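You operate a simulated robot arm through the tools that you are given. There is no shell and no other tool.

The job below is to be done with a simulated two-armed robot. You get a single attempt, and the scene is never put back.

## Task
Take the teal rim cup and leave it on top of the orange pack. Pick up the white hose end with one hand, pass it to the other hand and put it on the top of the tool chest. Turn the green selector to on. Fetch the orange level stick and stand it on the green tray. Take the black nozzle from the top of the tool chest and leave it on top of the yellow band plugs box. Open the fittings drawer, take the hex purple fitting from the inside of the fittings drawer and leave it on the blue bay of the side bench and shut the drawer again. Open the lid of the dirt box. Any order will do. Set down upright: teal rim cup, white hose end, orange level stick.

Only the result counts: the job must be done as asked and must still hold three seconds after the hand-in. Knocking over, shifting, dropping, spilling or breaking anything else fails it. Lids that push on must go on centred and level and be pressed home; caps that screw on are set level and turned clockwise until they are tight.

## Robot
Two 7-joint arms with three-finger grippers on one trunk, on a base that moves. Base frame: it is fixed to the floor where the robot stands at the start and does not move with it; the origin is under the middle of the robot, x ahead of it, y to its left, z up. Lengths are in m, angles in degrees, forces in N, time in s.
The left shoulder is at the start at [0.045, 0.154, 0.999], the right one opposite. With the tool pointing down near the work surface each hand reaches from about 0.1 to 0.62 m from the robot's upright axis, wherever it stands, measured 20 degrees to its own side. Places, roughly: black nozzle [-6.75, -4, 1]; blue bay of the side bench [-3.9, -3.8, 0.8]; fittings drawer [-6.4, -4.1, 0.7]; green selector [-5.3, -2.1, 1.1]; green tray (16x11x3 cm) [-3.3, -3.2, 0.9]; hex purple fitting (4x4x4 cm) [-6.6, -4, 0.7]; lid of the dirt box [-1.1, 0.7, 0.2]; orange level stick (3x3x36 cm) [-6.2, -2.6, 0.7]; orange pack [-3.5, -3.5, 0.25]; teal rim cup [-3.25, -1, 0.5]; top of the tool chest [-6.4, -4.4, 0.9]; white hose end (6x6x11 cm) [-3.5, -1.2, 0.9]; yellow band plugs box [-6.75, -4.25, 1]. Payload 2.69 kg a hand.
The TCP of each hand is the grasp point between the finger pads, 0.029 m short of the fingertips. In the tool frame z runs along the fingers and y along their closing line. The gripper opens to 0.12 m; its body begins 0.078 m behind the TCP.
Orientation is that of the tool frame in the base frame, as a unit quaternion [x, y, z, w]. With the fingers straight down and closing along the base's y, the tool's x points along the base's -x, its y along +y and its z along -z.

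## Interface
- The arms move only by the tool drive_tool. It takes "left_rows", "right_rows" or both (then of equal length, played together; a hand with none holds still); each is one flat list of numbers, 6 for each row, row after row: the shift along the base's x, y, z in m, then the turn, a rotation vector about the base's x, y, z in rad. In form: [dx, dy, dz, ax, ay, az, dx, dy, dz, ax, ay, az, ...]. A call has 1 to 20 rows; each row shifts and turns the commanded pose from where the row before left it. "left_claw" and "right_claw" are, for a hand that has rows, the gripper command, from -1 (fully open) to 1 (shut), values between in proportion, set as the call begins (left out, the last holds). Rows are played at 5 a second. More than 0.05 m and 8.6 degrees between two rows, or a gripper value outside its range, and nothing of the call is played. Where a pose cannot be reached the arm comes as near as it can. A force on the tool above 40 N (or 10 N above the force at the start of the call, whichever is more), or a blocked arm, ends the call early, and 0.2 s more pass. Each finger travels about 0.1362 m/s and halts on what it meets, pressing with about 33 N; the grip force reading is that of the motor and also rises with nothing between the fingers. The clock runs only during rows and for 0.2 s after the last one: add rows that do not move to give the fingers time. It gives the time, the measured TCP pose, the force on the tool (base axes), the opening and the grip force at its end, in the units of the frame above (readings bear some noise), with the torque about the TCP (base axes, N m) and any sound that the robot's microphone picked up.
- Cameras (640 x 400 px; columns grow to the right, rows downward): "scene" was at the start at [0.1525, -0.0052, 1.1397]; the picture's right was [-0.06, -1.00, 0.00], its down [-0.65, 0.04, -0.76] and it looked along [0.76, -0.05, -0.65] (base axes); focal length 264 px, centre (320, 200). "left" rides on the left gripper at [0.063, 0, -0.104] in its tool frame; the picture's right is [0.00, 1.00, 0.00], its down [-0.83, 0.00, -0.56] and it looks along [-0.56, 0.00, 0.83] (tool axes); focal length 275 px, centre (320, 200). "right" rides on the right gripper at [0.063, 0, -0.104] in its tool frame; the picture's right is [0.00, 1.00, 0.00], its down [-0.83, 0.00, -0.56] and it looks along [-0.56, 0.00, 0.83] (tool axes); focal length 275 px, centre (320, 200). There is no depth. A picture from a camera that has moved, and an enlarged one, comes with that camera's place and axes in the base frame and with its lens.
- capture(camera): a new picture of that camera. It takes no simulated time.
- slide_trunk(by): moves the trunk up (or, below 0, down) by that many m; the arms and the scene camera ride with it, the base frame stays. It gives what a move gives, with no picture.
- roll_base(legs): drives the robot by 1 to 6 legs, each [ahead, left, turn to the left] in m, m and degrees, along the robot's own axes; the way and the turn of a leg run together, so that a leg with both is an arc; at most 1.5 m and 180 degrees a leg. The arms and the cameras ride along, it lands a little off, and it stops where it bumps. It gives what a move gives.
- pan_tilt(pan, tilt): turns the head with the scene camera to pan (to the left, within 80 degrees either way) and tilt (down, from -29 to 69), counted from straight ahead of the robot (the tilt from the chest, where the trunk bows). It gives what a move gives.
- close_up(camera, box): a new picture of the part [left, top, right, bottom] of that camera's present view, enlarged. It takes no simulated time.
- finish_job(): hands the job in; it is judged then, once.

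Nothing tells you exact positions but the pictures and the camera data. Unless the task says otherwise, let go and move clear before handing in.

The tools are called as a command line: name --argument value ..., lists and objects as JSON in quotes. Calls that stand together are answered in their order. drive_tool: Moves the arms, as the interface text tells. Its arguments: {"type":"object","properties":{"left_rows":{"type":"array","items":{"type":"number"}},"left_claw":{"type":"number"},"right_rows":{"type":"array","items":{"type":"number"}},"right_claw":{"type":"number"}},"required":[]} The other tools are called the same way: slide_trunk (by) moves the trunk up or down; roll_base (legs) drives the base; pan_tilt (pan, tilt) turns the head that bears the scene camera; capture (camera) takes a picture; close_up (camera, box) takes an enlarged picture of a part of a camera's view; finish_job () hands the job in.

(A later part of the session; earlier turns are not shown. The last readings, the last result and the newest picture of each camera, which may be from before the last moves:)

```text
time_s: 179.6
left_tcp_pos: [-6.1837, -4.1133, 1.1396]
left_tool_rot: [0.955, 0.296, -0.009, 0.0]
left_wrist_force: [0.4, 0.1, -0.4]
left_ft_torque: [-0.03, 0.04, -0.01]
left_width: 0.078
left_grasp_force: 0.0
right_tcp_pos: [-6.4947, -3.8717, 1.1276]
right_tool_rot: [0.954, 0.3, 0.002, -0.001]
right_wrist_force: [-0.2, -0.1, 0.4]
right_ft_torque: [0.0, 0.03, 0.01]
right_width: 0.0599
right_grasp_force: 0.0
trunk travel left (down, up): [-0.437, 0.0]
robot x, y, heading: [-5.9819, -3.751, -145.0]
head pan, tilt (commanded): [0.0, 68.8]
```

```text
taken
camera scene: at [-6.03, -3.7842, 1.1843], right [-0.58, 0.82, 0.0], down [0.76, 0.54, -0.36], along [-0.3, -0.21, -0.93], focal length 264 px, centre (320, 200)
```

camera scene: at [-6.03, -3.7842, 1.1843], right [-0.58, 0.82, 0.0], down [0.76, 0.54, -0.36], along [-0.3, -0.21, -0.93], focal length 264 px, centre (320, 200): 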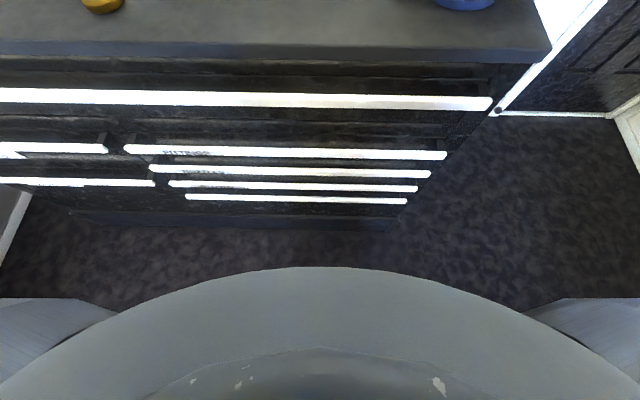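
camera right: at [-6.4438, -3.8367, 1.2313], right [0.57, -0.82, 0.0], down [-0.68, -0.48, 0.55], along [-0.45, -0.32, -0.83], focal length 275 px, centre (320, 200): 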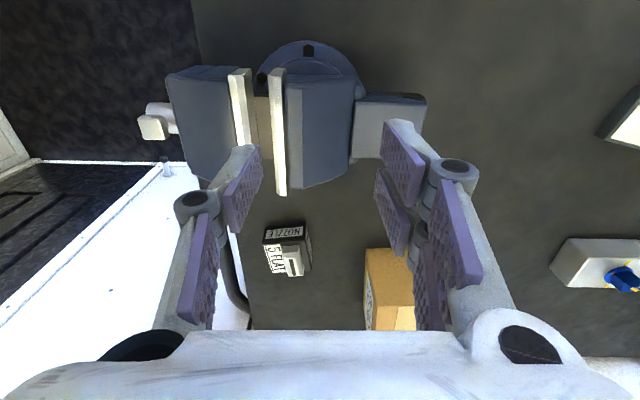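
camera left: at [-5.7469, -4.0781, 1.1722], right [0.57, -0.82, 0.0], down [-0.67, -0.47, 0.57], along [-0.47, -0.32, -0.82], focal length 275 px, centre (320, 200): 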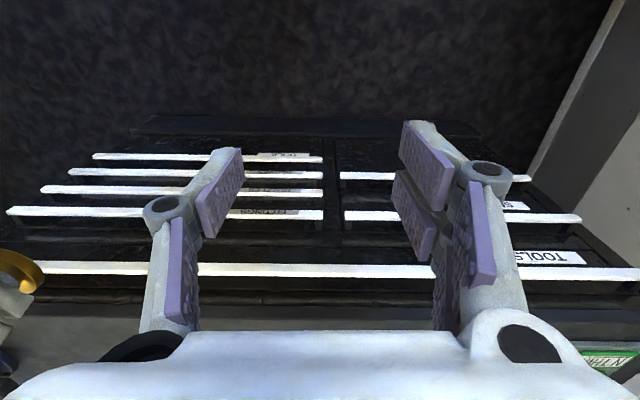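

There's about 0.36 m from my axis to the chest edge and the torso is slim, so I can roll 0.1 m closer.

roll_base --legs '[[0.1, 0, 0]]'

pan_tilt --pan 0 --tilt 35

capture --camera "scene"

capture --camera "right"

```text
time_s: 180.8
left_tcp_pos: [-6.2661, -4.1718, 1.1393]
left_tool_rot: [0.955, 0.296, -0.008, 0.001]
left_wrist_force: [0.9, -0.3, -0.8]
left_ft_torque: [0.04, 0.02, -0.01]
left_width: 0.0781
left_grasp_force: 0.0
right_tcp_pos: [-6.5772, -3.9291, 1.1274]
right_tool_rot: [0.954, 0.299, 0.001, -0.001]
right_wrist_force: [-0.3, 0.3, -0.2]
right_ft_torque: [0.01, 0.01, -0.06]
right_width: 0.06
right_grasp_force: 0.0
trunk travel left (down, up): [-0.437, 0.0]
robot x, y, heading: [-6.0657, -3.8086, -144.8]
head pan, tilt (commanded): [0.0, 68.8]
```

```text
time_s: 181.8
left_tcp_pos: [-6.2648, -4.1717, 1.1389]
left_tool_rot: [0.955, 0.297, -0.01, 0.001]
left_wrist_force: [-0.5, -0.2, 0.5]
left_ft_torque: [-0.03, -0.01, 0.0]
left_width: 0.078
left_grasp_force: 0.0
right_tcp_pos: [-6.5767, -3.929, 1.1281]
right_tool_rot: [0.954, 0.299, 0.001, -0.001]
right_wrist_force: [0.1, 0.0, 0.2]
right_ft_torque: [0.01, -0.01, -0.03]
right_width: 0.0603
right_grasp_force: 0.0
trunk travel left (down, up): [-0.437, 0.0]
robot x, y, heading: [-6.0651, -3.8088, -145.0]
head pan, tilt (commanded): [0.0, 35.0]
```

```text
taken
camera scene: at [-6.1382, -3.8604, 1.2279], right [-0.58, 0.82, 0.0], down [0.47, 0.33, -0.82], along [-0.67, -0.47, -0.57], focal length 264 px, centre (320, 200)
```

scene: 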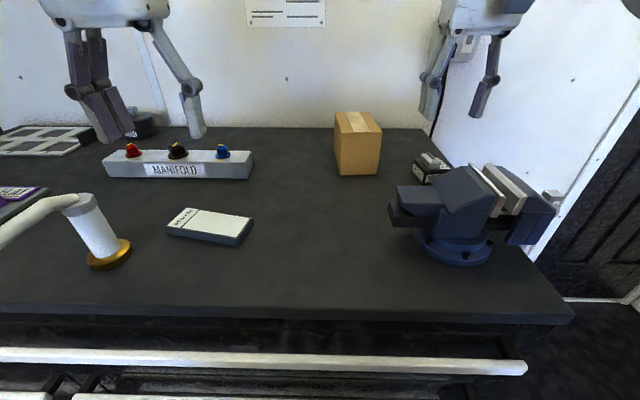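

```text
taken
camera right: at [-6.5255, -3.8943, 1.2312], right [0.57, -0.82, 0.0], down [-0.68, -0.48, 0.55], along [-0.45, -0.32, -0.83], focal length 275 px, centre (320, 200)
```

right: 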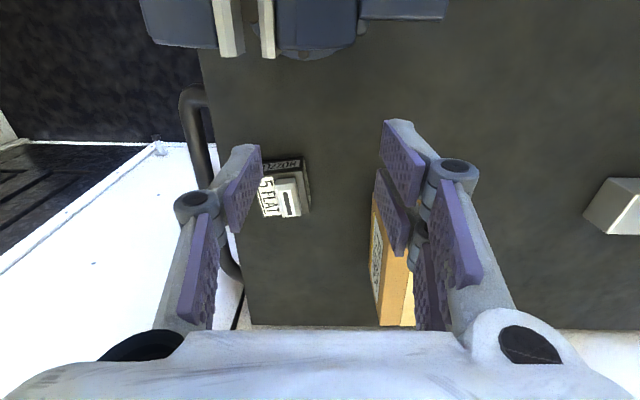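

close_up --camera "right" --box '[220, 130, 360, 240]'

close_up --camera "scene" --box '[320, 95, 480, 200]'

```text
3.64 times, centred on (290, 185) of right
camera zoom: at [-6.5255, -3.8943, 1.2312], right [0.57, -0.82, 0.0], down [-0.68, -0.48, 0.55], along [-0.45, -0.32, -0.83], focal length 1001 px, centre (429, 254)
```

zoom: 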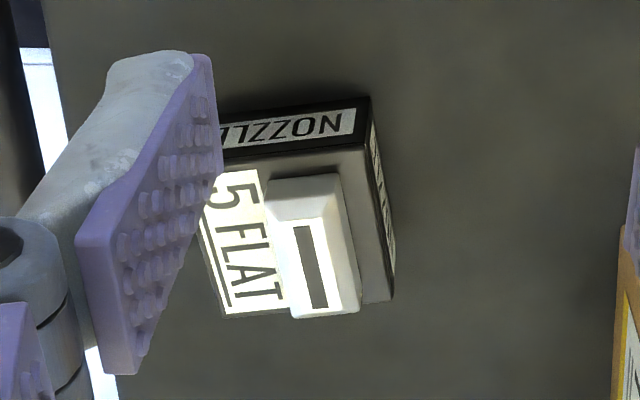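

```text
3.81 times, centred on (400, 148) of scene
camera zoom: at [-6.1382, -3.8604, 1.2279], right [-0.58, 0.82, 0.0], down [0.47, 0.33, -0.82], along [-0.67, -0.47, -0.57], focal length 1004 px, centre (15, 400)
```

zoom: 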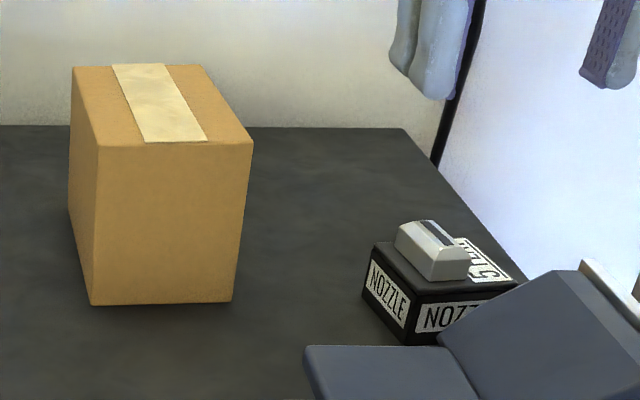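

I tilt the right hand slightly forward, align it with the block, and move it above the block at a safe height.

drive_tool --right_rows '[-0.028, -0.0073, 0, -0.076, 0.1067, 0, -0.028, -0.0073, 0, -0.076, 0.1067, 0, -0.028, -0.0073, -0.01, 0, 0, 0.14, -0.028, -0.0073, -0.01, 0, 0, 0]' --right_claw -0.2

capture --camera "right"

capture --camera "scene"

```text
time_s: 182.8
left_tcp_pos: [-6.2658, -4.1712, 1.1389]
left_tool_rot: [0.955, 0.295, -0.01, 0.001]
left_wrist_force: [0.8, -0.8, -0.3]
left_ft_torque: [0.02, 0.0, 0.0]
left_width: 0.0779
left_grasp_force: 0.0
right_tcp_pos: [-6.6539, -3.9404, 1.1121]
right_tool_rot: [0.932, 0.339, -0.122, 0.045]
right_wrist_force: [-0.3, -0.1, -0.2]
right_ft_torque: [0.01, 0.0, -0.01]
right_width: 0.0718
right_grasp_force: 0.0
right hand out of reach, approached as far as the arm can: row 3, 4
trunk travel left (down, up): [-0.437, 0.0]
robot x, y, heading: [-6.066, -3.8064, -144.9]
head pan, tilt (commanded): [0.0, 35.0]
```

```text
taken
camera right: at [-6.586, -3.8849, 1.1956], right [0.65, -0.76, 0.0], down [-0.5, -0.42, 0.75], along [-0.57, -0.49, -0.66], focal length 275 px, centre (320, 200)
```

right: 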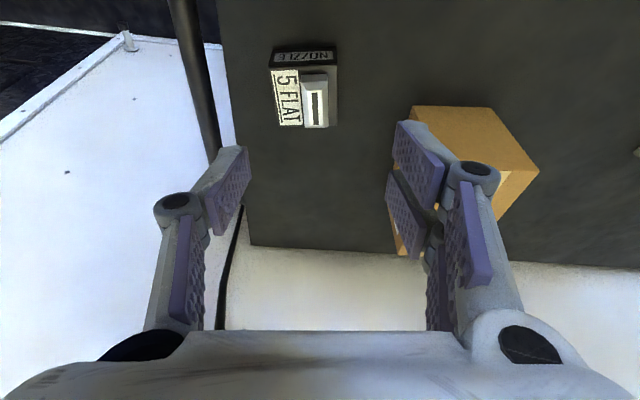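

```text
taken
camera scene: at [-6.1377, -3.8603, 1.228], right [-0.58, 0.82, 0.0], down [0.47, 0.33, -0.82], along [-0.67, -0.47, -0.57], focal length 264 px, centre (320, 200)
```

scene: 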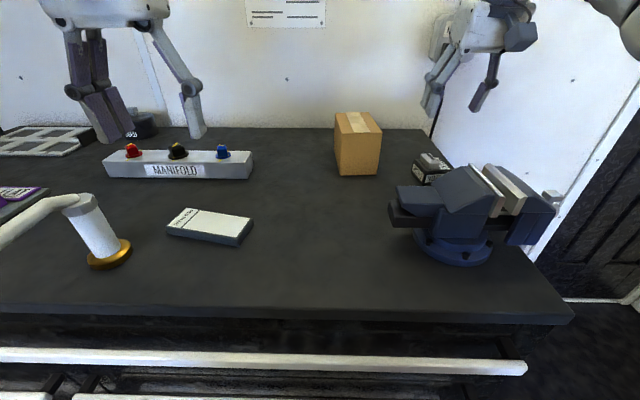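

Yaw is aligned. I go down a bit and then the last 4 cm forward over the block.

drive_tool --right_rows '[0, 0, -0.035, 0, 0, 0, -0.012, -0.0055, -0.025, 0, 0, 0, -0.012, -0.0055, 0, 0, 0, 0, -0.012, -0.0055, 0, 0, 0, 0]'

capture --camera "right"

```text
time_s: 183.8
left_tcp_pos: [-6.266, -4.171, 1.1403]
left_tool_rot: [0.955, 0.296, -0.009, 0.001]
left_wrist_force: [-0.1, -1.0, -0.1]
left_ft_torque: [0.0, 0.02, -0.01]
left_width: 0.0781
left_grasp_force: 0.0
right_tcp_pos: [-6.6768, -3.9508, 1.0519]
right_tool_rot: [0.932, 0.338, -0.123, 0.045]
right_wrist_force: [0.8, 0.1, 0.6]
right_ft_torque: [0.01, 0.01, 0.0]
right_width: 0.0722
right_grasp_force: 0.1
right hand out of reach, approached as far as the arm can: row 4
trunk travel left (down, up): [-0.437, 0.0]
robot x, y, heading: [-6.0646, -3.8085, -144.7]
head pan, tilt (commanded): [0.0, 35.0]
```

```text
taken
camera right: at [-6.6092, -3.8953, 1.1351], right [0.64, -0.76, 0.0], down [-0.5, -0.42, 0.75], along [-0.57, -0.48, -0.66], focal length 275 px, centre (320, 200)
```

right: 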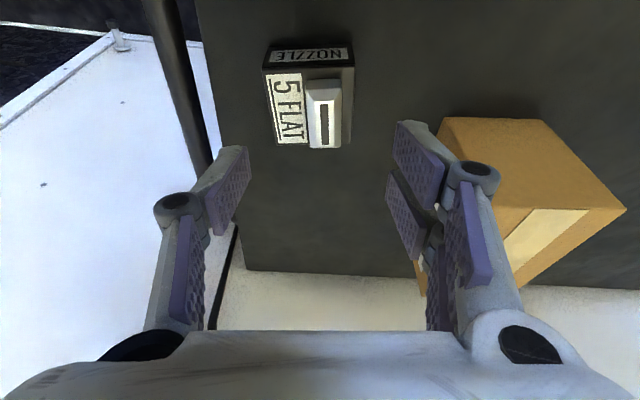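

drive_tool --right_rows '[-0.003, 0.001, -0.03, 0, 0, 0, -0.004, 0.001, -0.025, 0, 0, 0, -0.004, -0.001, -0.02, 0, 0, 0]'

capture --camera "right"

close_up --camera "scene" --box '[320, 60, 560, 210]'

```text
time_s: 184.6
left_tcp_pos: [-6.2654, -4.1707, 1.1394]
left_tool_rot: [0.955, 0.296, -0.009, 0.001]
left_wrist_force: [0.8, 0.1, -0.1]
left_ft_torque: [0.01, -0.04, 0.01]
left_width: 0.078
left_grasp_force: 0.0
right_tcp_pos: [-6.688, -3.9502, 0.9771]
right_tool_rot: [0.932, 0.339, -0.121, 0.046]
right_wrist_force: [0.3, 0.2, -0.3]
right_ft_torque: [-0.04, -0.02, 0.03]
right_width: 0.0717
right_grasp_force: 0.0
trunk travel left (down, up): [-0.437, 0.0]
robot x, y, heading: [-6.0624, -3.8087, -144.9]
head pan, tilt (commanded): [0.0, 35.0]
```

```text
taken
camera right: at [-6.621, -3.8949, 1.0602], right [0.65, -0.76, 0.0], down [-0.51, -0.43, 0.75], along [-0.57, -0.49, -0.66], focal length 275 px, centre (320, 200)
```

right: 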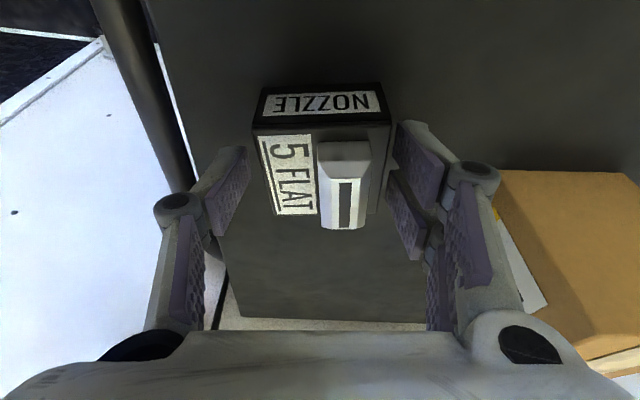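

```text
2.67 times, centred on (440, 135) of scene
camera zoom: at [-6.1385, -3.8605, 1.2279], right [-0.58, 0.82, 0.0], down [0.47, 0.33, -0.82], along [-0.67, -0.47, -0.57], focal length 703 px, centre (0, 373)
```

zoom: 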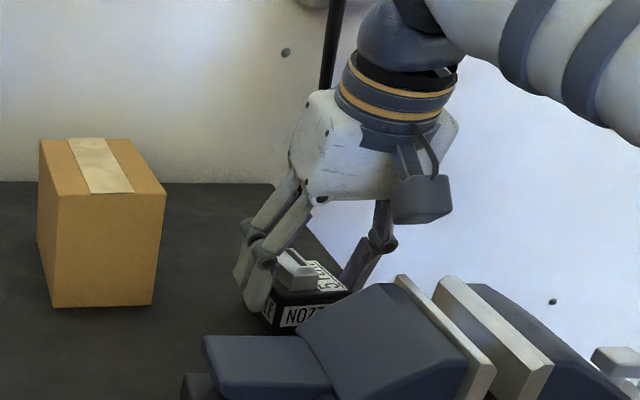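

Centred. I go 1 cm lower and close on the block.

drive_tool --right_rows '[-0.001, -0.001, -0.01, 0, 0, 0, 0, 0, 0, 0, 0, 0]'

drive_tool --right_rows '[0, 0, 0, 0, 0, 0, 0, 0, 0, 0, 0, 0, 0, 0, 0, 0, 0, 0]' --right_claw 1

capture --camera "right"

```text
time_s: 185.2
left_tcp_pos: [-6.2663, -4.1713, 1.1399]
left_tool_rot: [0.955, 0.297, -0.009, 0.001]
left_wrist_force: [-0.4, -0.2, -0.3]
left_ft_torque: [0.0, 0.04, -0.02]
left_width: 0.0781
left_grasp_force: 0.0
right_tcp_pos: [-6.6893, -3.9508, 0.9668]
right_tool_rot: [0.932, 0.338, -0.122, 0.045]
right_wrist_force: [0.0, 0.1, 0.1]
right_ft_torque: [-0.02, 0.03, 0.02]
right_width: 0.072
right_grasp_force: 0.1
trunk travel left (down, up): [-0.437, 0.0]
robot x, y, heading: [-6.0672, -3.808, -144.7]
head pan, tilt (commanded): [0.0, 35.0]
```

```text
time_s: 186.0
left_tcp_pos: [-6.2661, -4.1712, 1.1395]
left_tool_rot: [0.955, 0.297, -0.008, 0.002]
left_wrist_force: [0.0, -0.3, -0.5]
left_ft_torque: [0.02, 0.0, -0.02]
left_width: 0.0781
left_grasp_force: 0.0
right_tcp_pos: [-6.6893, -3.9508, 0.9671]
right_tool_rot: [0.932, 0.338, -0.121, 0.045]
right_wrist_force: [1.5, -0.8, 2.5]
right_ft_torque: [-0.08, -0.08, 0.07]
right_width: 0.0574
right_grasp_force: 32.7
trunk travel left (down, up): [-0.437, 0.0]
robot x, y, heading: [-6.0644, -3.8057, -145.0]
head pan, tilt (commanded): [0.0, 35.0]
```

```text
taken
camera right: at [-6.6217, -3.8957, 1.0508], right [0.65, -0.76, 0.0], down [-0.5, -0.43, 0.75], along [-0.57, -0.49, -0.66], focal length 275 px, centre (320, 200)
```

right: 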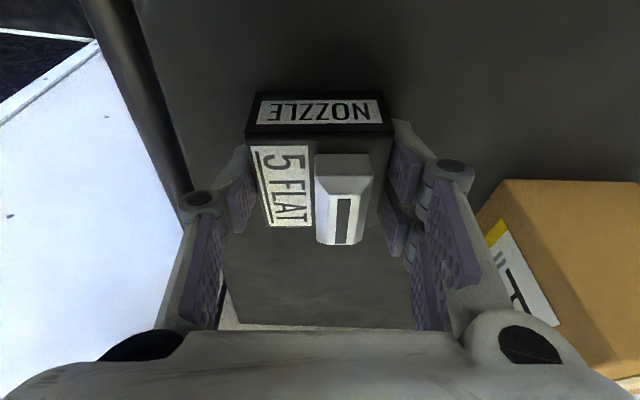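

The block is held (57 mm). I lift it, then roll 0.1 m closer so it can reach the plugs box.

drive_tool --right_rows '[0, 0, 0.03, 0, 0, 0, 0, 0, 0.03, 0, 0, 0, 0.004, 0.003, 0.03, 0, 0, 0, 0.008, 0.006, 0.03, 0, 0, 0, 0.008, 0.006, 0.02, 0, 0, 0]'

capture --camera "right"

capture --camera "scene"

```text
time_s: 187.2
left_tcp_pos: [-6.2641, -4.1713, 1.1399]
left_tool_rot: [0.955, 0.295, -0.009, 0.001]
left_wrist_force: [0.3, -0.4, 0.2]
left_ft_torque: [-0.02, 0.01, 0.02]
left_width: 0.0781
left_grasp_force: 0.0
right_tcp_pos: [-6.6658, -3.92, 1.1053]
right_tool_rot: [0.932, 0.339, -0.121, 0.045]
right_wrist_force: [-0.7, 1.0, -1.0]
right_ft_torque: [0.0, 0.0, 0.0]
right_width: 0.0572
right_grasp_force: 33.0
right hand out of reach, approached as far as the arm can: row 2, 3
trunk travel left (down, up): [-0.437, 0.0]
robot x, y, heading: [-6.0636, -3.8086, -144.9]
head pan, tilt (commanded): [0.0, 35.0]
```

```text
taken
camera right: at [-6.5986, -3.8641, 1.1879], right [0.65, -0.76, 0.0], down [-0.51, -0.43, 0.75], along [-0.57, -0.48, -0.66], focal length 275 px, centre (320, 200)
```

right: 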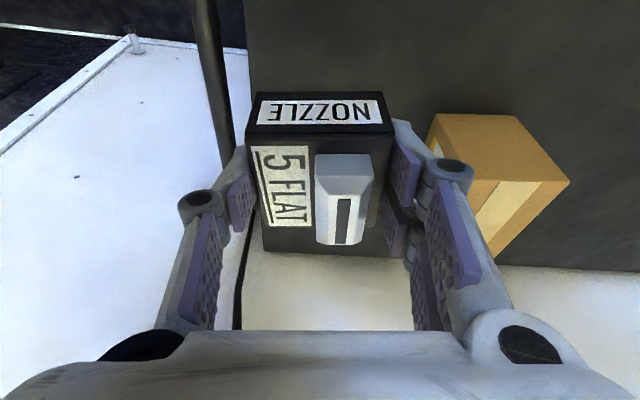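

```text
taken
camera scene: at [-6.138, -3.8601, 1.228], right [-0.58, 0.82, 0.0], down [0.47, 0.33, -0.82], along [-0.67, -0.47, -0.57], focal length 264 px, centre (320, 200)
```

scene: 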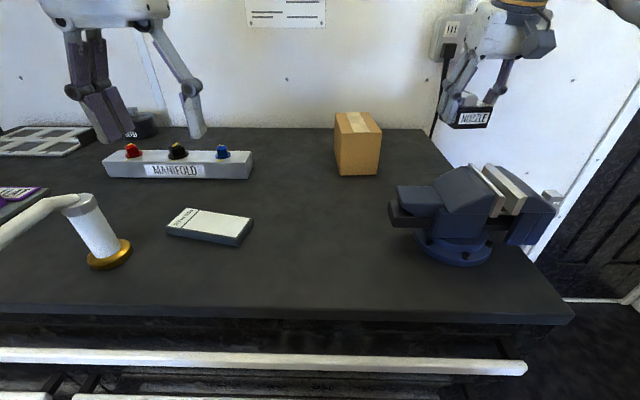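

roll_base --legs '[[0.1, 0, 0]]'

capture --camera "scene"

capture --camera "right"

```text
time_s: 188.2
left_tcp_pos: [-6.2894, -4.1878, 1.1387]
left_tool_rot: [0.955, 0.295, -0.008, 0.001]
left_wrist_force: [1.4, 0.4, 0.4]
left_ft_torque: [-0.06, 0.05, 0.0]
left_width: 0.0784
left_grasp_force: 0.1
right_tcp_pos: [-6.6901, -3.9365, 1.1033]
right_tool_rot: [0.933, 0.337, -0.12, 0.044]
right_wrist_force: [0.1, 0.3, -0.4]
right_ft_torque: [0.02, 0.03, -0.01]
right_width: 0.0575
right_grasp_force: 32.5
trunk travel left (down, up): [-0.437, 0.0]
robot x, y, heading: [-6.0879, -3.8233, -145.0]
head pan, tilt (commanded): [0.0, 35.0]
stopped in leg 1: the robot was blocked; the commanded pose is now the measured one
```

```text
taken
camera scene: at [-6.1619, -3.8773, 1.228], right [-0.58, 0.82, 0.0], down [0.47, 0.33, -0.82], along [-0.67, -0.47, -0.57], focal length 264 px, centre (320, 200)
```

scene: 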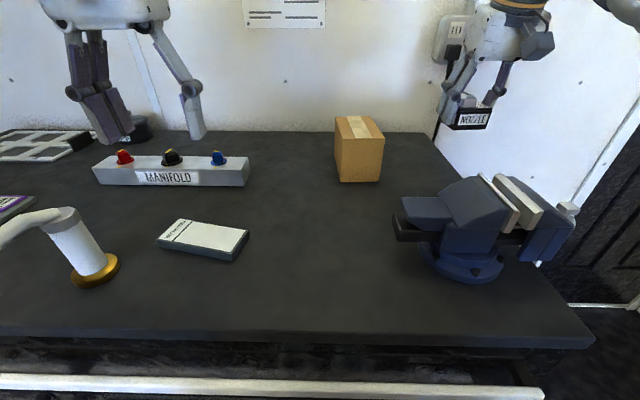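

```text
taken
camera right: at [-6.6229, -3.8814, 1.1863], right [0.64, -0.76, 0.0], down [-0.51, -0.43, 0.75], along [-0.57, -0.48, -0.66], focal length 275 px, centre (320, 200)
```

right: 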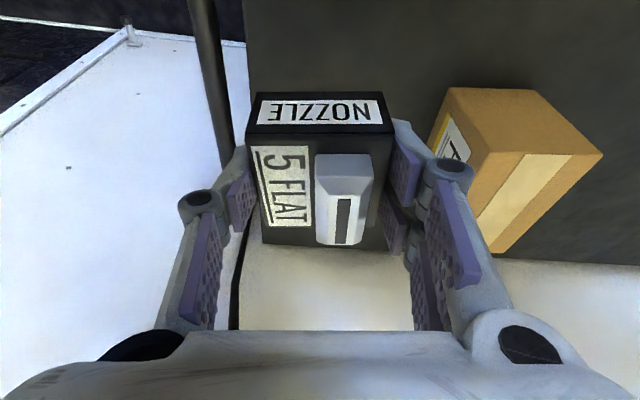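

My base touched the chest plinth, so that is as close as I get, and the box is just out of reach at this hand tilt. I'll set the block down on the free area in front of the box and re-grip it with the hand tilted further forward.

roll_base --legs '[[-0.01, 0, 0]]'

drive_tool --right_rows '[0.0378, -0.0255, 0, 0, 0, 0, 0.0378, -0.0255, 0, 0, 0, 0, 0.0378, -0.0255, 0, 0, 0, 0, 0.0378, -0.0255, 0, 0, 0, 0, 0.0378, -0.0255, 0, 0, 0, 0, 0.0378, -0.0255, 0, 0, 0, 0, 0, 0, -0.03, 0, 0, 0, 0, 0, -0.03, 0, 0, 0, 0, 0, -0.03, 0, 0, 0]'

capture --camera "scene"

```text
time_s: 188.9
left_tcp_pos: [-6.284, -4.1834, 1.1394]
left_tool_rot: [0.955, 0.296, -0.008, 0.0]
left_wrist_force: [0.4, 0.5, 0.3]
left_ft_torque: [-0.02, 0.01, -0.01]
left_width: 0.078
left_grasp_force: 0.0
right_tcp_pos: [-6.6839, -3.9318, 1.101]
right_tool_rot: [0.933, 0.338, -0.12, 0.043]
right_wrist_force: [0.2, 0.2, -0.9]
right_ft_torque: [0.02, 0.01, 0.04]
right_width: 0.0573
right_grasp_force: 33.0
trunk travel left (down, up): [-0.437, 0.0]
robot x, y, heading: [-6.0806, -3.8222, -145.0]
head pan, tilt (commanded): [0.0, 35.0]
```

```text
time_s: 190.9
left_tcp_pos: [-6.2835, -4.1833, 1.1378]
left_tool_rot: [0.955, 0.296, -0.007, 0.0]
left_wrist_force: [-0.7, -0.6, 0.5]
left_ft_torque: [0.0, 0.02, 0.0]
left_width: 0.0782
left_grasp_force: 0.1
right_tcp_pos: [-6.4561, -4.0837, 1.0111]
right_tool_rot: [0.933, 0.338, -0.12, 0.044]
right_wrist_force: [0.0, 0.3, -1.0]
right_ft_torque: [-0.02, -0.03, -0.05]
right_width: 0.0574
right_grasp_force: 33.2
trunk travel left (down, up): [-0.437, 0.0]
robot x, y, heading: [-6.082, -3.8217, -145.1]
head pan, tilt (commanded): [0.0, 35.0]
```

```text
taken
camera scene: at [-6.1554, -3.8725, 1.2279], right [-0.57, 0.82, 0.0], down [0.47, 0.33, -0.82], along [-0.67, -0.47, -0.57], focal length 264 px, centre (320, 200)
```

scene: 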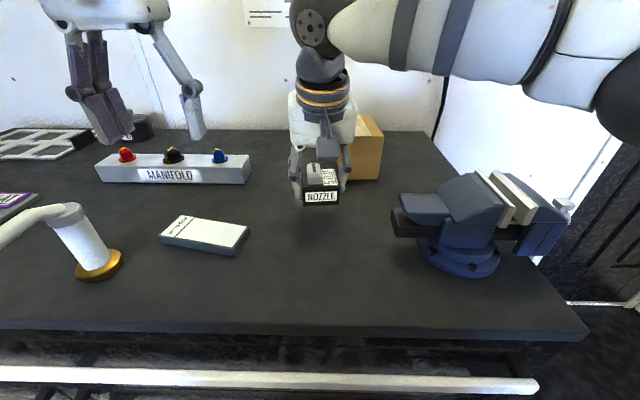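

drive_tool --right_rows '[0, 0, -0.02, 0, 0, 0, 0, 0, -0.015, 0, 0, 0, 0, 0, -0.005, 0, 0, 0, 0, 0, -0.004, 0, 0, 0]'

```text
time_s: 191.9
left_tcp_pos: [-6.2826, -4.1836, 1.1383]
left_tool_rot: [0.955, 0.296, -0.009, 0.0]
left_wrist_force: [1.5, 0.2, 0.9]
left_ft_torque: [0.0, -0.02, -0.04]
left_width: 0.0777
left_grasp_force: 0.1
right_tcp_pos: [-6.4566, -4.0851, 0.9678]
right_tool_rot: [0.933, 0.337, -0.12, 0.044]
right_wrist_force: [-0.1, -0.3, -0.2]
right_ft_torque: [-0.01, 0.0, 0.03]
right_width: 0.0572
right_grasp_force: 32.6
trunk travel left (down, up): [-0.437, 0.0]
robot x, y, heading: [-6.0807, -3.8213, -145.0]
head pan, tilt (commanded): [0.0, 35.0]
```

drive_tool --right_rows '[0, 0, -0.001, 0, 0, 0, 0, 0, 0, 0, 0, 0, 0, 0, 0, 0, 0, 0]' --right_claw -0.3

drive_tool --right_rows '[0, 0, 0.03, 0, 0, 0, 0, 0, 0.03, 0, 0, 0, 0, 0, 0.03, 0, 0, 0]'

capture --camera "right"

capture --camera "scene"

```text
time_s: 192.7
left_tcp_pos: [-6.2829, -4.1836, 1.1384]
left_tool_rot: [0.955, 0.296, -0.008, 0.0]
left_wrist_force: [-0.3, 0.3, -0.1]
left_ft_torque: [-0.03, -0.03, 0.02]
left_width: 0.0779
left_grasp_force: 0.0
right_tcp_pos: [-6.4556, -4.0839, 0.9669]
right_tool_rot: [0.933, 0.337, -0.12, 0.044]
right_wrist_force: [-0.4, 0.0, -0.9]
right_ft_torque: [0.02, 0.01, -0.04]
right_width: 0.078
right_grasp_force: 0.0
trunk travel left (down, up): [-0.437, 0.0]
robot x, y, heading: [-6.0814, -3.8201, -144.7]
head pan, tilt (commanded): [0.0, 35.0]
```

```text
time_s: 193.5
left_tcp_pos: [-6.2821, -4.183, 1.1384]
left_tool_rot: [0.955, 0.297, -0.008, 0.001]
left_wrist_force: [0.4, -0.2, -0.2]
left_ft_torque: [-0.01, 0.01, 0.03]
left_width: 0.0781
left_grasp_force: 0.1
right_tcp_pos: [-6.4555, -4.0859, 1.0567]
right_tool_rot: [0.932, 0.338, -0.119, 0.044]
right_wrist_force: [-0.2, 0.0, -0.2]
right_ft_torque: [0.02, -0.02, -0.01]
right_width: 0.0781
right_grasp_force: 0.0
trunk travel left (down, up): [-0.437, 0.0]
robot x, y, heading: [-6.0811, -3.8185, -145.0]
head pan, tilt (commanded): [0.0, 35.0]
```

```text
taken
camera right: at [-6.3887, -4.03, 1.14], right [0.64, -0.76, 0.0], down [-0.51, -0.43, 0.75], along [-0.57, -0.48, -0.66], focal length 275 px, centre (320, 200)
```

right: 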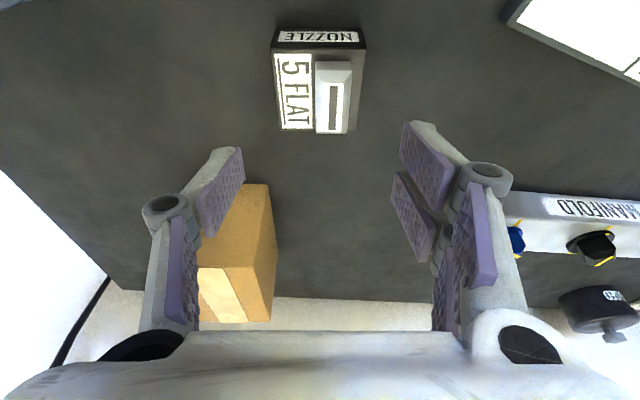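

```text
taken
camera scene: at [-6.1544, -3.8723, 1.228], right [-0.58, 0.82, 0.0], down [0.47, 0.33, -0.82], along [-0.67, -0.47, -0.57], focal length 264 px, centre (320, 200)
```

scene: 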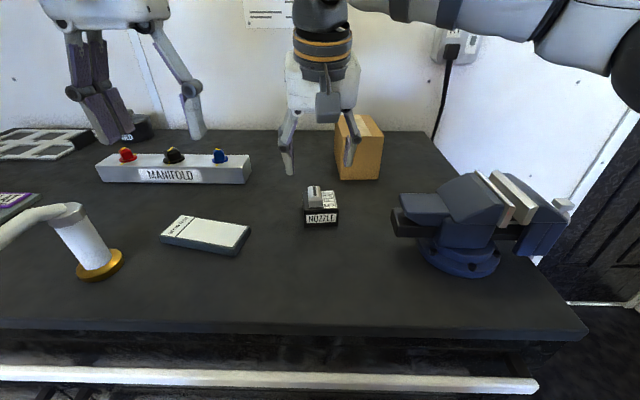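

The block is on the free spot. I tilt the hand to about 40° below level and come down over it again.

drive_tool --right_rows '[0, 0, 0, -0.0833, 0.0893, 0, 0, 0, 0, -0.0833, 0.0893, 0, 0, 0, 0, -0.0833, 0.0893, 0, 0, 0, 0, -0.0833, 0.0893, 0, 0, 0, 0, -0.0833, 0.0893, 0]'

capture --camera "right"

```text
time_s: 194.7
left_tcp_pos: [-6.2824, -4.1833, 1.1382]
left_tool_rot: [0.955, 0.297, -0.008, 0.0]
left_wrist_force: [0.7, -0.1, 0.1]
left_ft_torque: [0.0, -0.02, 0.0]
left_width: 0.078
left_grasp_force: 0.1
right_tcp_pos: [-6.4562, -4.0847, 1.0558]
right_tool_rot: [0.853, 0.307, -0.39, 0.16]
right_wrist_force: [0.4, 0.4, 0.1]
right_ft_torque: [0.01, 0.01, 0.0]
right_width: 0.0783
right_grasp_force: 0.0
trunk travel left (down, up): [-0.437, 0.0]
robot x, y, heading: [-6.0777, -3.8221, -145.0]
head pan, tilt (commanded): [0.0, 35.0]
```

```text
taken
camera right: at [-6.365, -4.0069, 1.0752], right [0.65, -0.76, 0.03], down [-0.1, -0.05, 0.99], along [-0.75, -0.65, -0.11], focal length 275 px, centre (320, 200)
```

right: 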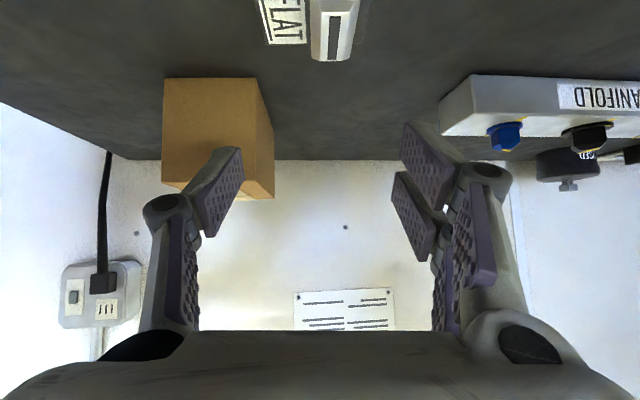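

drive_tool --right_rows '[0, 0, -0.03, 0, 0, 0, 0, 0, -0.03, 0, 0, 0, 0, 0, -0.024, 0, 0, 0, 0, 0, -0.008, 0, 0, 0]'

capture --camera "right"

close_up --camera "scene" --box '[240, 90, 420, 240]'

```text
time_s: 195.7
left_tcp_pos: [-6.2827, -4.1832, 1.1385]
left_tool_rot: [0.955, 0.296, -0.007, 0.0]
left_wrist_force: [-0.6, -0.1, 0.2]
left_ft_torque: [0.03, 0.04, 0.02]
left_width: 0.0778
left_grasp_force: 0.0
right_tcp_pos: [-6.4564, -4.0855, 0.9644]
right_tool_rot: [0.854, 0.307, -0.389, 0.159]
right_wrist_force: [-0.2, -0.5, -0.2]
right_ft_torque: [-0.02, 0.01, 0.01]
right_width: 0.0781
right_grasp_force: 0.1
trunk travel left (down, up): [-0.437, 0.0]
robot x, y, heading: [-6.0821, -3.8223, -145.0]
head pan, tilt (commanded): [0.0, 35.0]
```

```text
taken
camera right: at [-6.365, -4.0074, 0.9834], right [0.65, -0.76, 0.03], down [-0.11, -0.05, 0.99], along [-0.75, -0.65, -0.11], focal length 275 px, centre (320, 200)
```

right: 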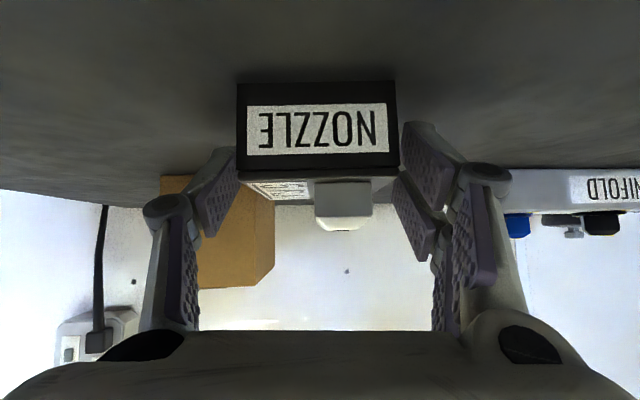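

```text
2.67 times, centred on (330, 165) of scene
camera zoom: at [-6.1548, -3.8724, 1.228], right [-0.58, 0.82, 0.0], down [0.47, 0.33, -0.82], along [-0.67, -0.47, -0.57], focal length 703 px, centre (293, 293)
```

zoom: 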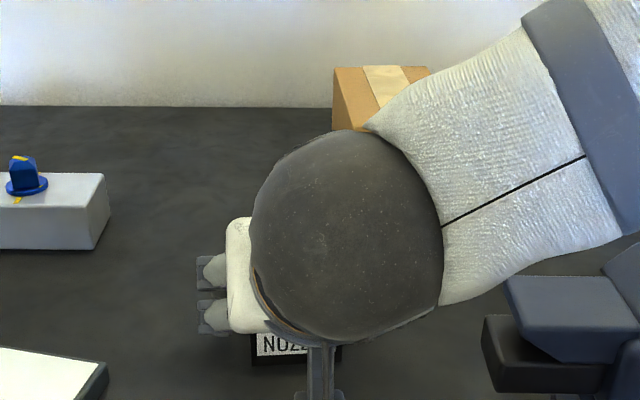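

The block is squarely between the fingers. I close and lift.

drive_tool --right_rows '[0, 0, 0, 0, 0, 0, 0, 0, 0, 0, 0, 0, 0, 0, 0, 0, 0, 0]' --right_claw 1

drive_tool --right_rows '[0, 0, 0.03, 0, 0, 0, 0, 0, 0.03, 0, 0, 0, 0, 0, 0.03, 0, 0, 0, 0, 0, 0.03, 0, 0, 0]'

capture --camera "right"

capture --camera "scene"

```text
time_s: 196.5
left_tcp_pos: [-6.2819, -4.1833, 1.1377]
left_tool_rot: [0.955, 0.297, -0.008, 0.0]
left_wrist_force: [-0.2, 0.2, -0.1]
left_ft_torque: [0.03, 0.0, 0.02]
left_width: 0.0778
left_grasp_force: 0.1
right_tcp_pos: [-6.4566, -4.0843, 0.965]
right_tool_rot: [0.854, 0.307, -0.39, 0.159]
right_wrist_force: [0.2, -0.7, 1.5]
right_ft_torque: [0.02, 0.11, 0.03]
right_width: 0.0578
right_grasp_force: 32.8
trunk travel left (down, up): [-0.437, 0.0]
robot x, y, heading: [-6.0816, -3.8208, -144.8]
head pan, tilt (commanded): [0.0, 35.0]
```

```text
time_s: 197.5
left_tcp_pos: [-6.2838, -4.1829, 1.1386]
left_tool_rot: [0.955, 0.296, -0.008, 0.0]
left_wrist_force: [0.2, -0.3, -1.2]
left_ft_torque: [0.0, 0.02, -0.01]
left_width: 0.0781
left_grasp_force: 0.1
right_tcp_pos: [-6.4554, -4.0844, 1.0864]
right_tool_rot: [0.854, 0.308, -0.389, 0.159]
right_wrist_force: [-0.8, 0.0, -0.6]
right_ft_torque: [0.02, 0.01, 0.03]
right_width: 0.0578
right_grasp_force: 33.7
trunk travel left (down, up): [-0.437, 0.0]
robot x, y, heading: [-6.0834, -3.8211, -145.0]
head pan, tilt (commanded): [0.0, 35.0]
```

```text
taken
camera right: at [-6.3647, -4.0066, 1.1039], right [0.65, -0.76, 0.03], down [-0.11, -0.05, 0.99], along [-0.75, -0.65, -0.11], focal length 275 px, centre (320, 200)
```

right: 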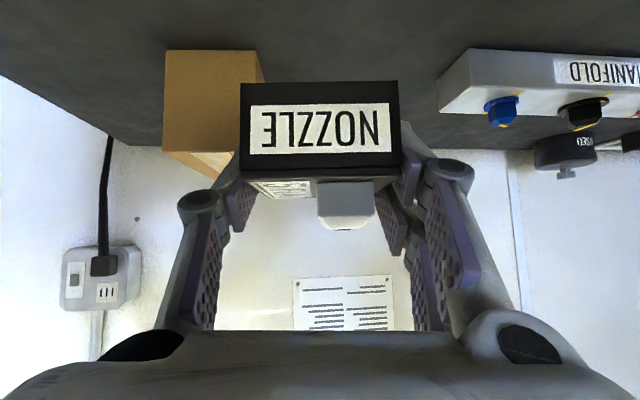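

```text
taken
camera scene: at [-6.1546, -3.8722, 1.228], right [-0.58, 0.82, 0.0], down [0.47, 0.33, -0.82], along [-0.67, -0.47, -0.57], focal length 264 px, centre (320, 200)
```

scene: 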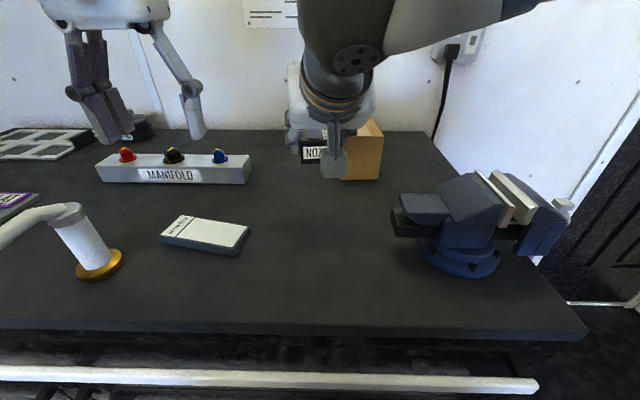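

The block clears the box top by about 2 cm. I carry it over the plugs box.

drive_tool --right_rows '[-0.042, -0.0091, 0.004, 0, 0, 0, -0.042, -0.0091, 0.004, 0, 0, 0, -0.042, -0.0091, 0, 0, 0, 0, -0.042, -0.0091, 0, 0, 0, 0, -0.0416, -0.0092, 0, 0, 0, 0]'

capture --camera "right"

capture --camera "scene"

capture --camera "left"

```text
time_s: 198.7
left_tcp_pos: [-6.2838, -4.1841, 1.1385]
left_tool_rot: [0.955, 0.297, -0.007, 0.001]
left_wrist_force: [-0.8, -0.3, 1.1]
left_ft_torque: [0.0, -0.04, -0.01]
left_width: 0.0779
left_grasp_force: 0.0
right_tcp_pos: [-6.6662, -4.1306, 1.0919]
right_tool_rot: [0.854, 0.308, -0.388, 0.158]
right_wrist_force: [-0.9, -0.7, 0.0]
right_ft_torque: [-0.01, -0.04, 0.03]
right_width: 0.0574
right_grasp_force: 32.9
trunk travel left (down, up): [-0.437, 0.0]
robot x, y, heading: [-6.0793, -3.8213, -144.7]
head pan, tilt (commanded): [0.0, 35.0]
```

```text
taken
camera right: at [-6.5753, -4.0531, 1.1104], right [0.65, -0.76, 0.03], down [-0.11, -0.05, 0.99], along [-0.75, -0.65, -0.12], focal length 275 px, centre (320, 200)
```

right: 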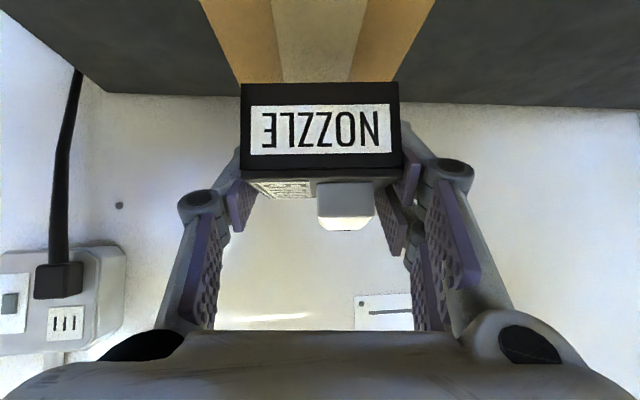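

```text
taken
camera scene: at [-6.1557, -3.873, 1.2278], right [-0.57, 0.82, 0.0], down [0.47, 0.33, -0.82], along [-0.67, -0.47, -0.57], focal length 264 px, centre (320, 200)
```

scene: 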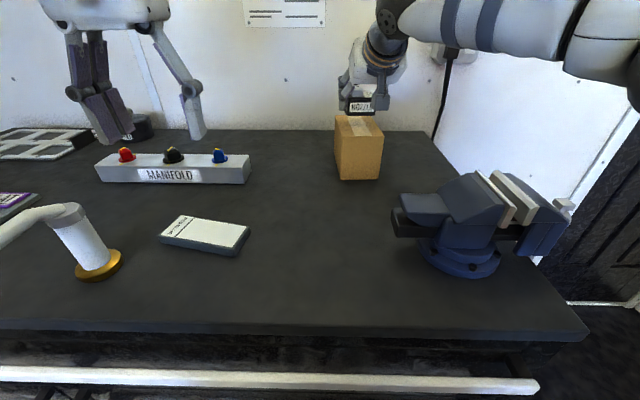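

```text
taken
camera left: at [-6.2298, -4.1489, 1.2407], right [0.56, -0.83, 0.0], down [-0.68, -0.46, 0.57], along [-0.47, -0.32, -0.82], focal length 275 px, centre (320, 200)
```

left: 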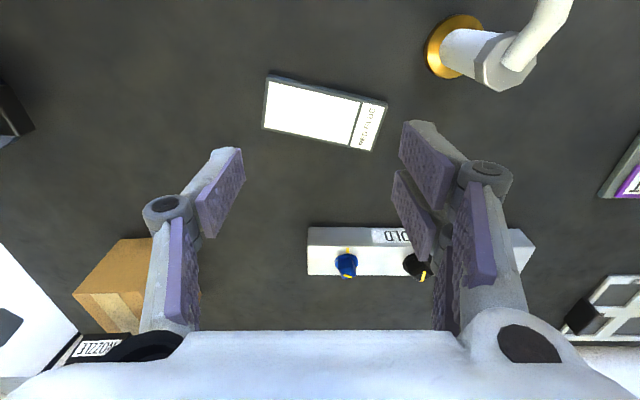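

Centred over the box. I lower it gently.

drive_tool --right_rows '[0, 0, -0.012, 0, 0, 0, 0, 0, -0.006, 0, 0, 0, 0, 0, -0.004, 0, 0, 0]'

close_up --camera "scene" --box '[310, 60, 430, 190]'

```text
time_s: 199.5
left_tcp_pos: [-6.283, -4.1831, 1.1401]
left_tool_rot: [0.955, 0.297, -0.008, 0.0]
left_wrist_force: [0.5, -0.4, -0.9]
left_ft_torque: [0.01, 0.02, 0.03]
left_width: 0.0781
left_grasp_force: 0.0
right_tcp_pos: [-6.6656, -4.1307, 1.0708]
right_tool_rot: [0.854, 0.307, -0.389, 0.157]
right_wrist_force: [0.5, -0.9, -0.8]
right_ft_torque: [0.01, 0.03, -0.04]
right_width: 0.0577
right_grasp_force: 32.7
trunk travel left (down, up): [-0.437, 0.0]
robot x, y, heading: [-6.0819, -3.8217, -144.9]
head pan, tilt (commanded): [0.0, 35.0]
```

```text
3.08 times, centred on (370, 125) of scene
camera zoom: at [-6.155, -3.8724, 1.2279], right [-0.58, 0.82, 0.0], down [0.47, 0.33, -0.82], along [-0.67, -0.47, -0.57], focal length 811 px, centre (166, 431)
```

zoom: 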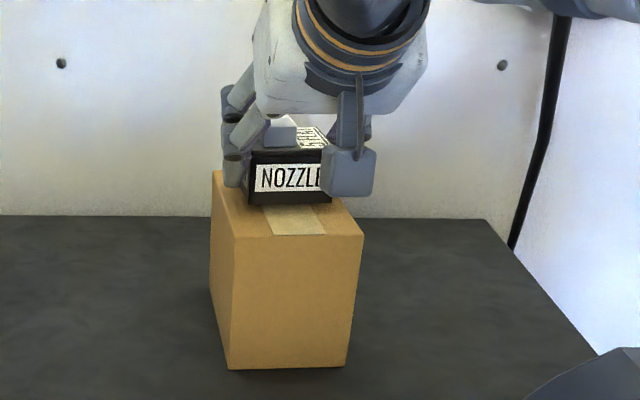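

drive_tool --right_rows '[0, 0, -0.003, 0, 0, 0, 0, 0, -0.002, 0, 0, 0, 0, 0, -0.002, 0, 0, 0]'

```text
time_s: 200.3
left_tcp_pos: [-6.2833, -4.1846, 1.1382]
left_tool_rot: [0.955, 0.297, -0.009, 0.001]
left_wrist_force: [1.0, 0.5, -0.1]
left_ft_torque: [0.01, -0.04, -0.04]
left_width: 0.0776
left_grasp_force: 0.0
right_tcp_pos: [-6.6651, -4.1295, 1.0646]
right_tool_rot: [0.853, 0.307, -0.39, 0.16]
right_wrist_force: [-0.8, -0.4, 3.5]
right_ft_torque: [0.14, 0.02, 0.02]
right_width: 0.0575
right_grasp_force: 33.1
trunk travel left (down, up): [-0.437, 0.0]
robot x, y, heading: [-6.0809, -3.8192, -144.8]
head pan, tilt (commanded): [0.0, 35.0]
```

Contact at 3.5 N. I open the fingers and retreat upward.

drive_tool --right_rows '[0, 0, 0, 0, 0, 0, 0, 0, 0, 0, 0, 0, 0, 0, 0, 0, 0, 0]' --right_claw -0.3

drive_tool --right_rows '[0, 0, 0.02, 0, 0, 0, 0, 0, 0.025, 0, 0, 0, 0.02, 0.014, 0.02, 0, 0, 0, 0.03, 0.02, 0.01, 0, 0, 0, 0.035, 0.025, 0, 0, 0, 0]'

capture --camera "scene"

capture --camera "right"

```text
time_s: 201.1
left_tcp_pos: [-6.2833, -4.1824, 1.1387]
left_tool_rot: [0.955, 0.297, -0.007, 0.001]
left_wrist_force: [0.3, -0.3, 0.9]
left_ft_torque: [-0.01, 0.03, -0.01]
left_width: 0.078
left_grasp_force: 0.2
right_tcp_pos: [-6.6662, -4.1298, 1.0645]
right_tool_rot: [0.854, 0.308, -0.389, 0.159]
right_wrist_force: [0.8, 0.6, -0.4]
right_ft_torque: [0.01, 0.0, -0.01]
right_width: 0.078
right_grasp_force: 0.1
trunk travel left (down, up): [-0.437, 0.0]
robot x, y, heading: [-6.082, -3.8197, -144.9]
head pan, tilt (commanded): [0.0, 35.0]
```

```text
time_s: 202.3
left_tcp_pos: [-6.2823, -4.1826, 1.1395]
left_tool_rot: [0.955, 0.296, -0.009, 0.001]
left_wrist_force: [-0.3, -0.2, -0.3]
left_ft_torque: [0.0, 0.0, -0.01]
left_width: 0.0785
left_grasp_force: 0.1
right_tcp_pos: [-6.5802, -4.0718, 1.1408]
right_tool_rot: [0.854, 0.306, -0.39, 0.158]
right_wrist_force: [-0.5, -0.2, 0.2]
right_ft_torque: [-0.03, 0.03, 0.01]
right_width: 0.078
right_grasp_force: 0.1
trunk travel left (down, up): [-0.437, 0.0]
robot x, y, heading: [-6.0754, -3.821, -144.8]
head pan, tilt (commanded): [0.0, 35.0]
```

```text
taken
camera scene: at [-6.1542, -3.8716, 1.2281], right [-0.58, 0.82, 0.0], down [0.47, 0.33, -0.82], along [-0.67, -0.47, -0.57], focal length 264 px, centre (320, 200)
```

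scene: 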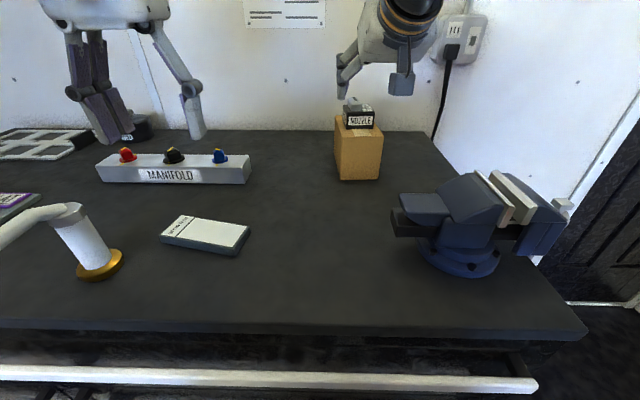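

```text
taken
camera right: at [-6.4886, -3.9935, 1.1585], right [0.65, -0.76, 0.03], down [-0.1, -0.05, 0.99], along [-0.75, -0.65, -0.11], focal length 275 px, centre (320, 200)
```

right: 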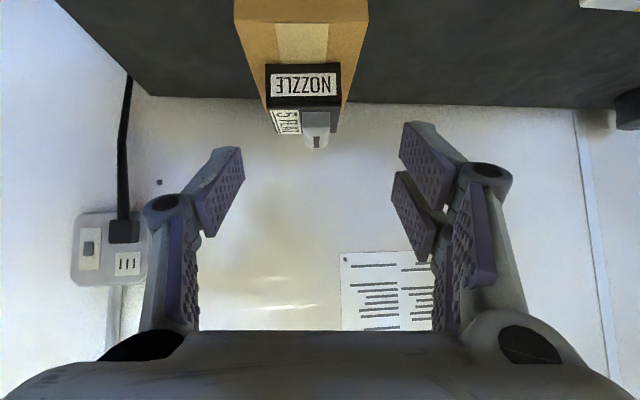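

The nozzle block rests on the plugs box. Now the fittings drawer: I back off and look at the drawer handles closely.

roll_base --legs '[[-0.4, 0, 0]]'

pan_tilt --pan 0 --tilt 35

capture --camera "scene"

close_up --camera "scene" --box '[150, 180, 500, 380]'

```text
time_s: 204.8
left_tcp_pos: [-5.9551, -3.9516, 1.1394]
left_tool_rot: [0.955, 0.295, -0.008, 0.001]
left_wrist_force: [-1.1, 0.6, 0.0]
left_ft_torque: [-0.01, 0.0, -0.03]
left_width: 0.078
left_grasp_force: 0.1
right_tcp_pos: [-6.2518, -3.8408, 1.1387]
right_tool_rot: [0.855, 0.307, -0.388, 0.158]
right_wrist_force: [0.9, -0.3, -0.4]
right_ft_torque: [-0.02, 0.02, -0.01]
right_width: 0.0781
right_grasp_force: 0.0
trunk travel left (down, up): [-0.437, 0.0]
robot x, y, heading: [-5.7544, -3.587, -145.0]
head pan, tilt (commanded): [0.0, 35.0]
```

```text
time_s: 205.4
left_tcp_pos: [-5.9559, -3.9523, 1.1389]
left_tool_rot: [0.955, 0.295, -0.007, 0.001]
left_wrist_force: [0.6, 0.7, 0.6]
left_ft_torque: [0.01, 0.03, -0.03]
left_width: 0.0778
left_grasp_force: 0.0
right_tcp_pos: [-6.2532, -3.841, 1.1401]
right_tool_rot: [0.854, 0.307, -0.389, 0.158]
right_wrist_force: [0.0, 0.1, 0.6]
right_ft_torque: [0.02, 0.01, -0.01]
right_width: 0.078
right_grasp_force: 0.0
trunk travel left (down, up): [-0.437, 0.0]
robot x, y, heading: [-5.7576, -3.5924, -145.0]
head pan, tilt (commanded): [0.0, 35.0]
```

```text
taken
camera scene: at [-5.8265, -3.6419, 1.228], right [-0.57, 0.82, 0.0], down [0.47, 0.33, -0.82], along [-0.67, -0.47, -0.57], focal length 264 px, centre (320, 200)
```

scene: 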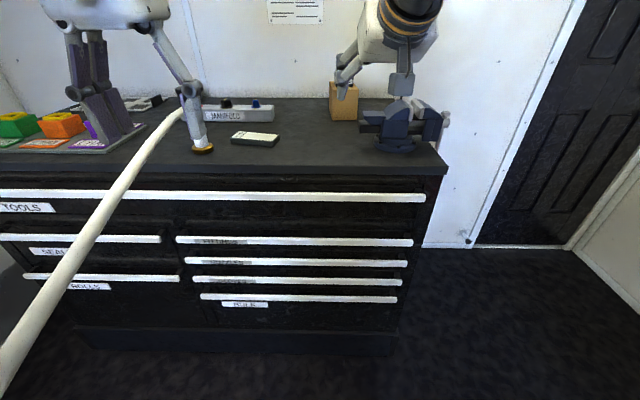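

```text
1.83 times, centred on (325, 280) of scene
camera zoom: at [-5.8265, -3.6419, 1.228], right [-0.57, 0.82, 0.0], down [0.47, 0.33, -0.82], along [-0.67, -0.47, -0.57], focal length 482 px, centre (311, 54)
```

zoom: 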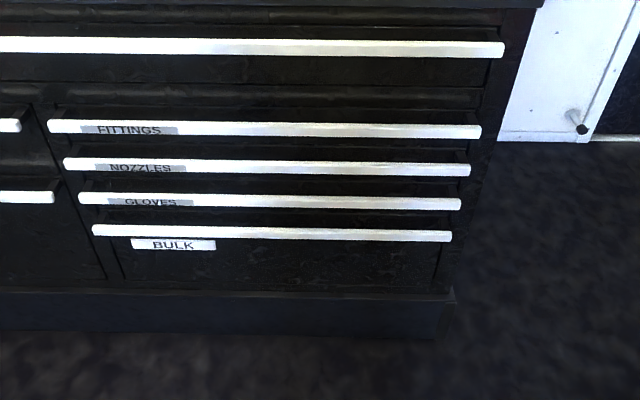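

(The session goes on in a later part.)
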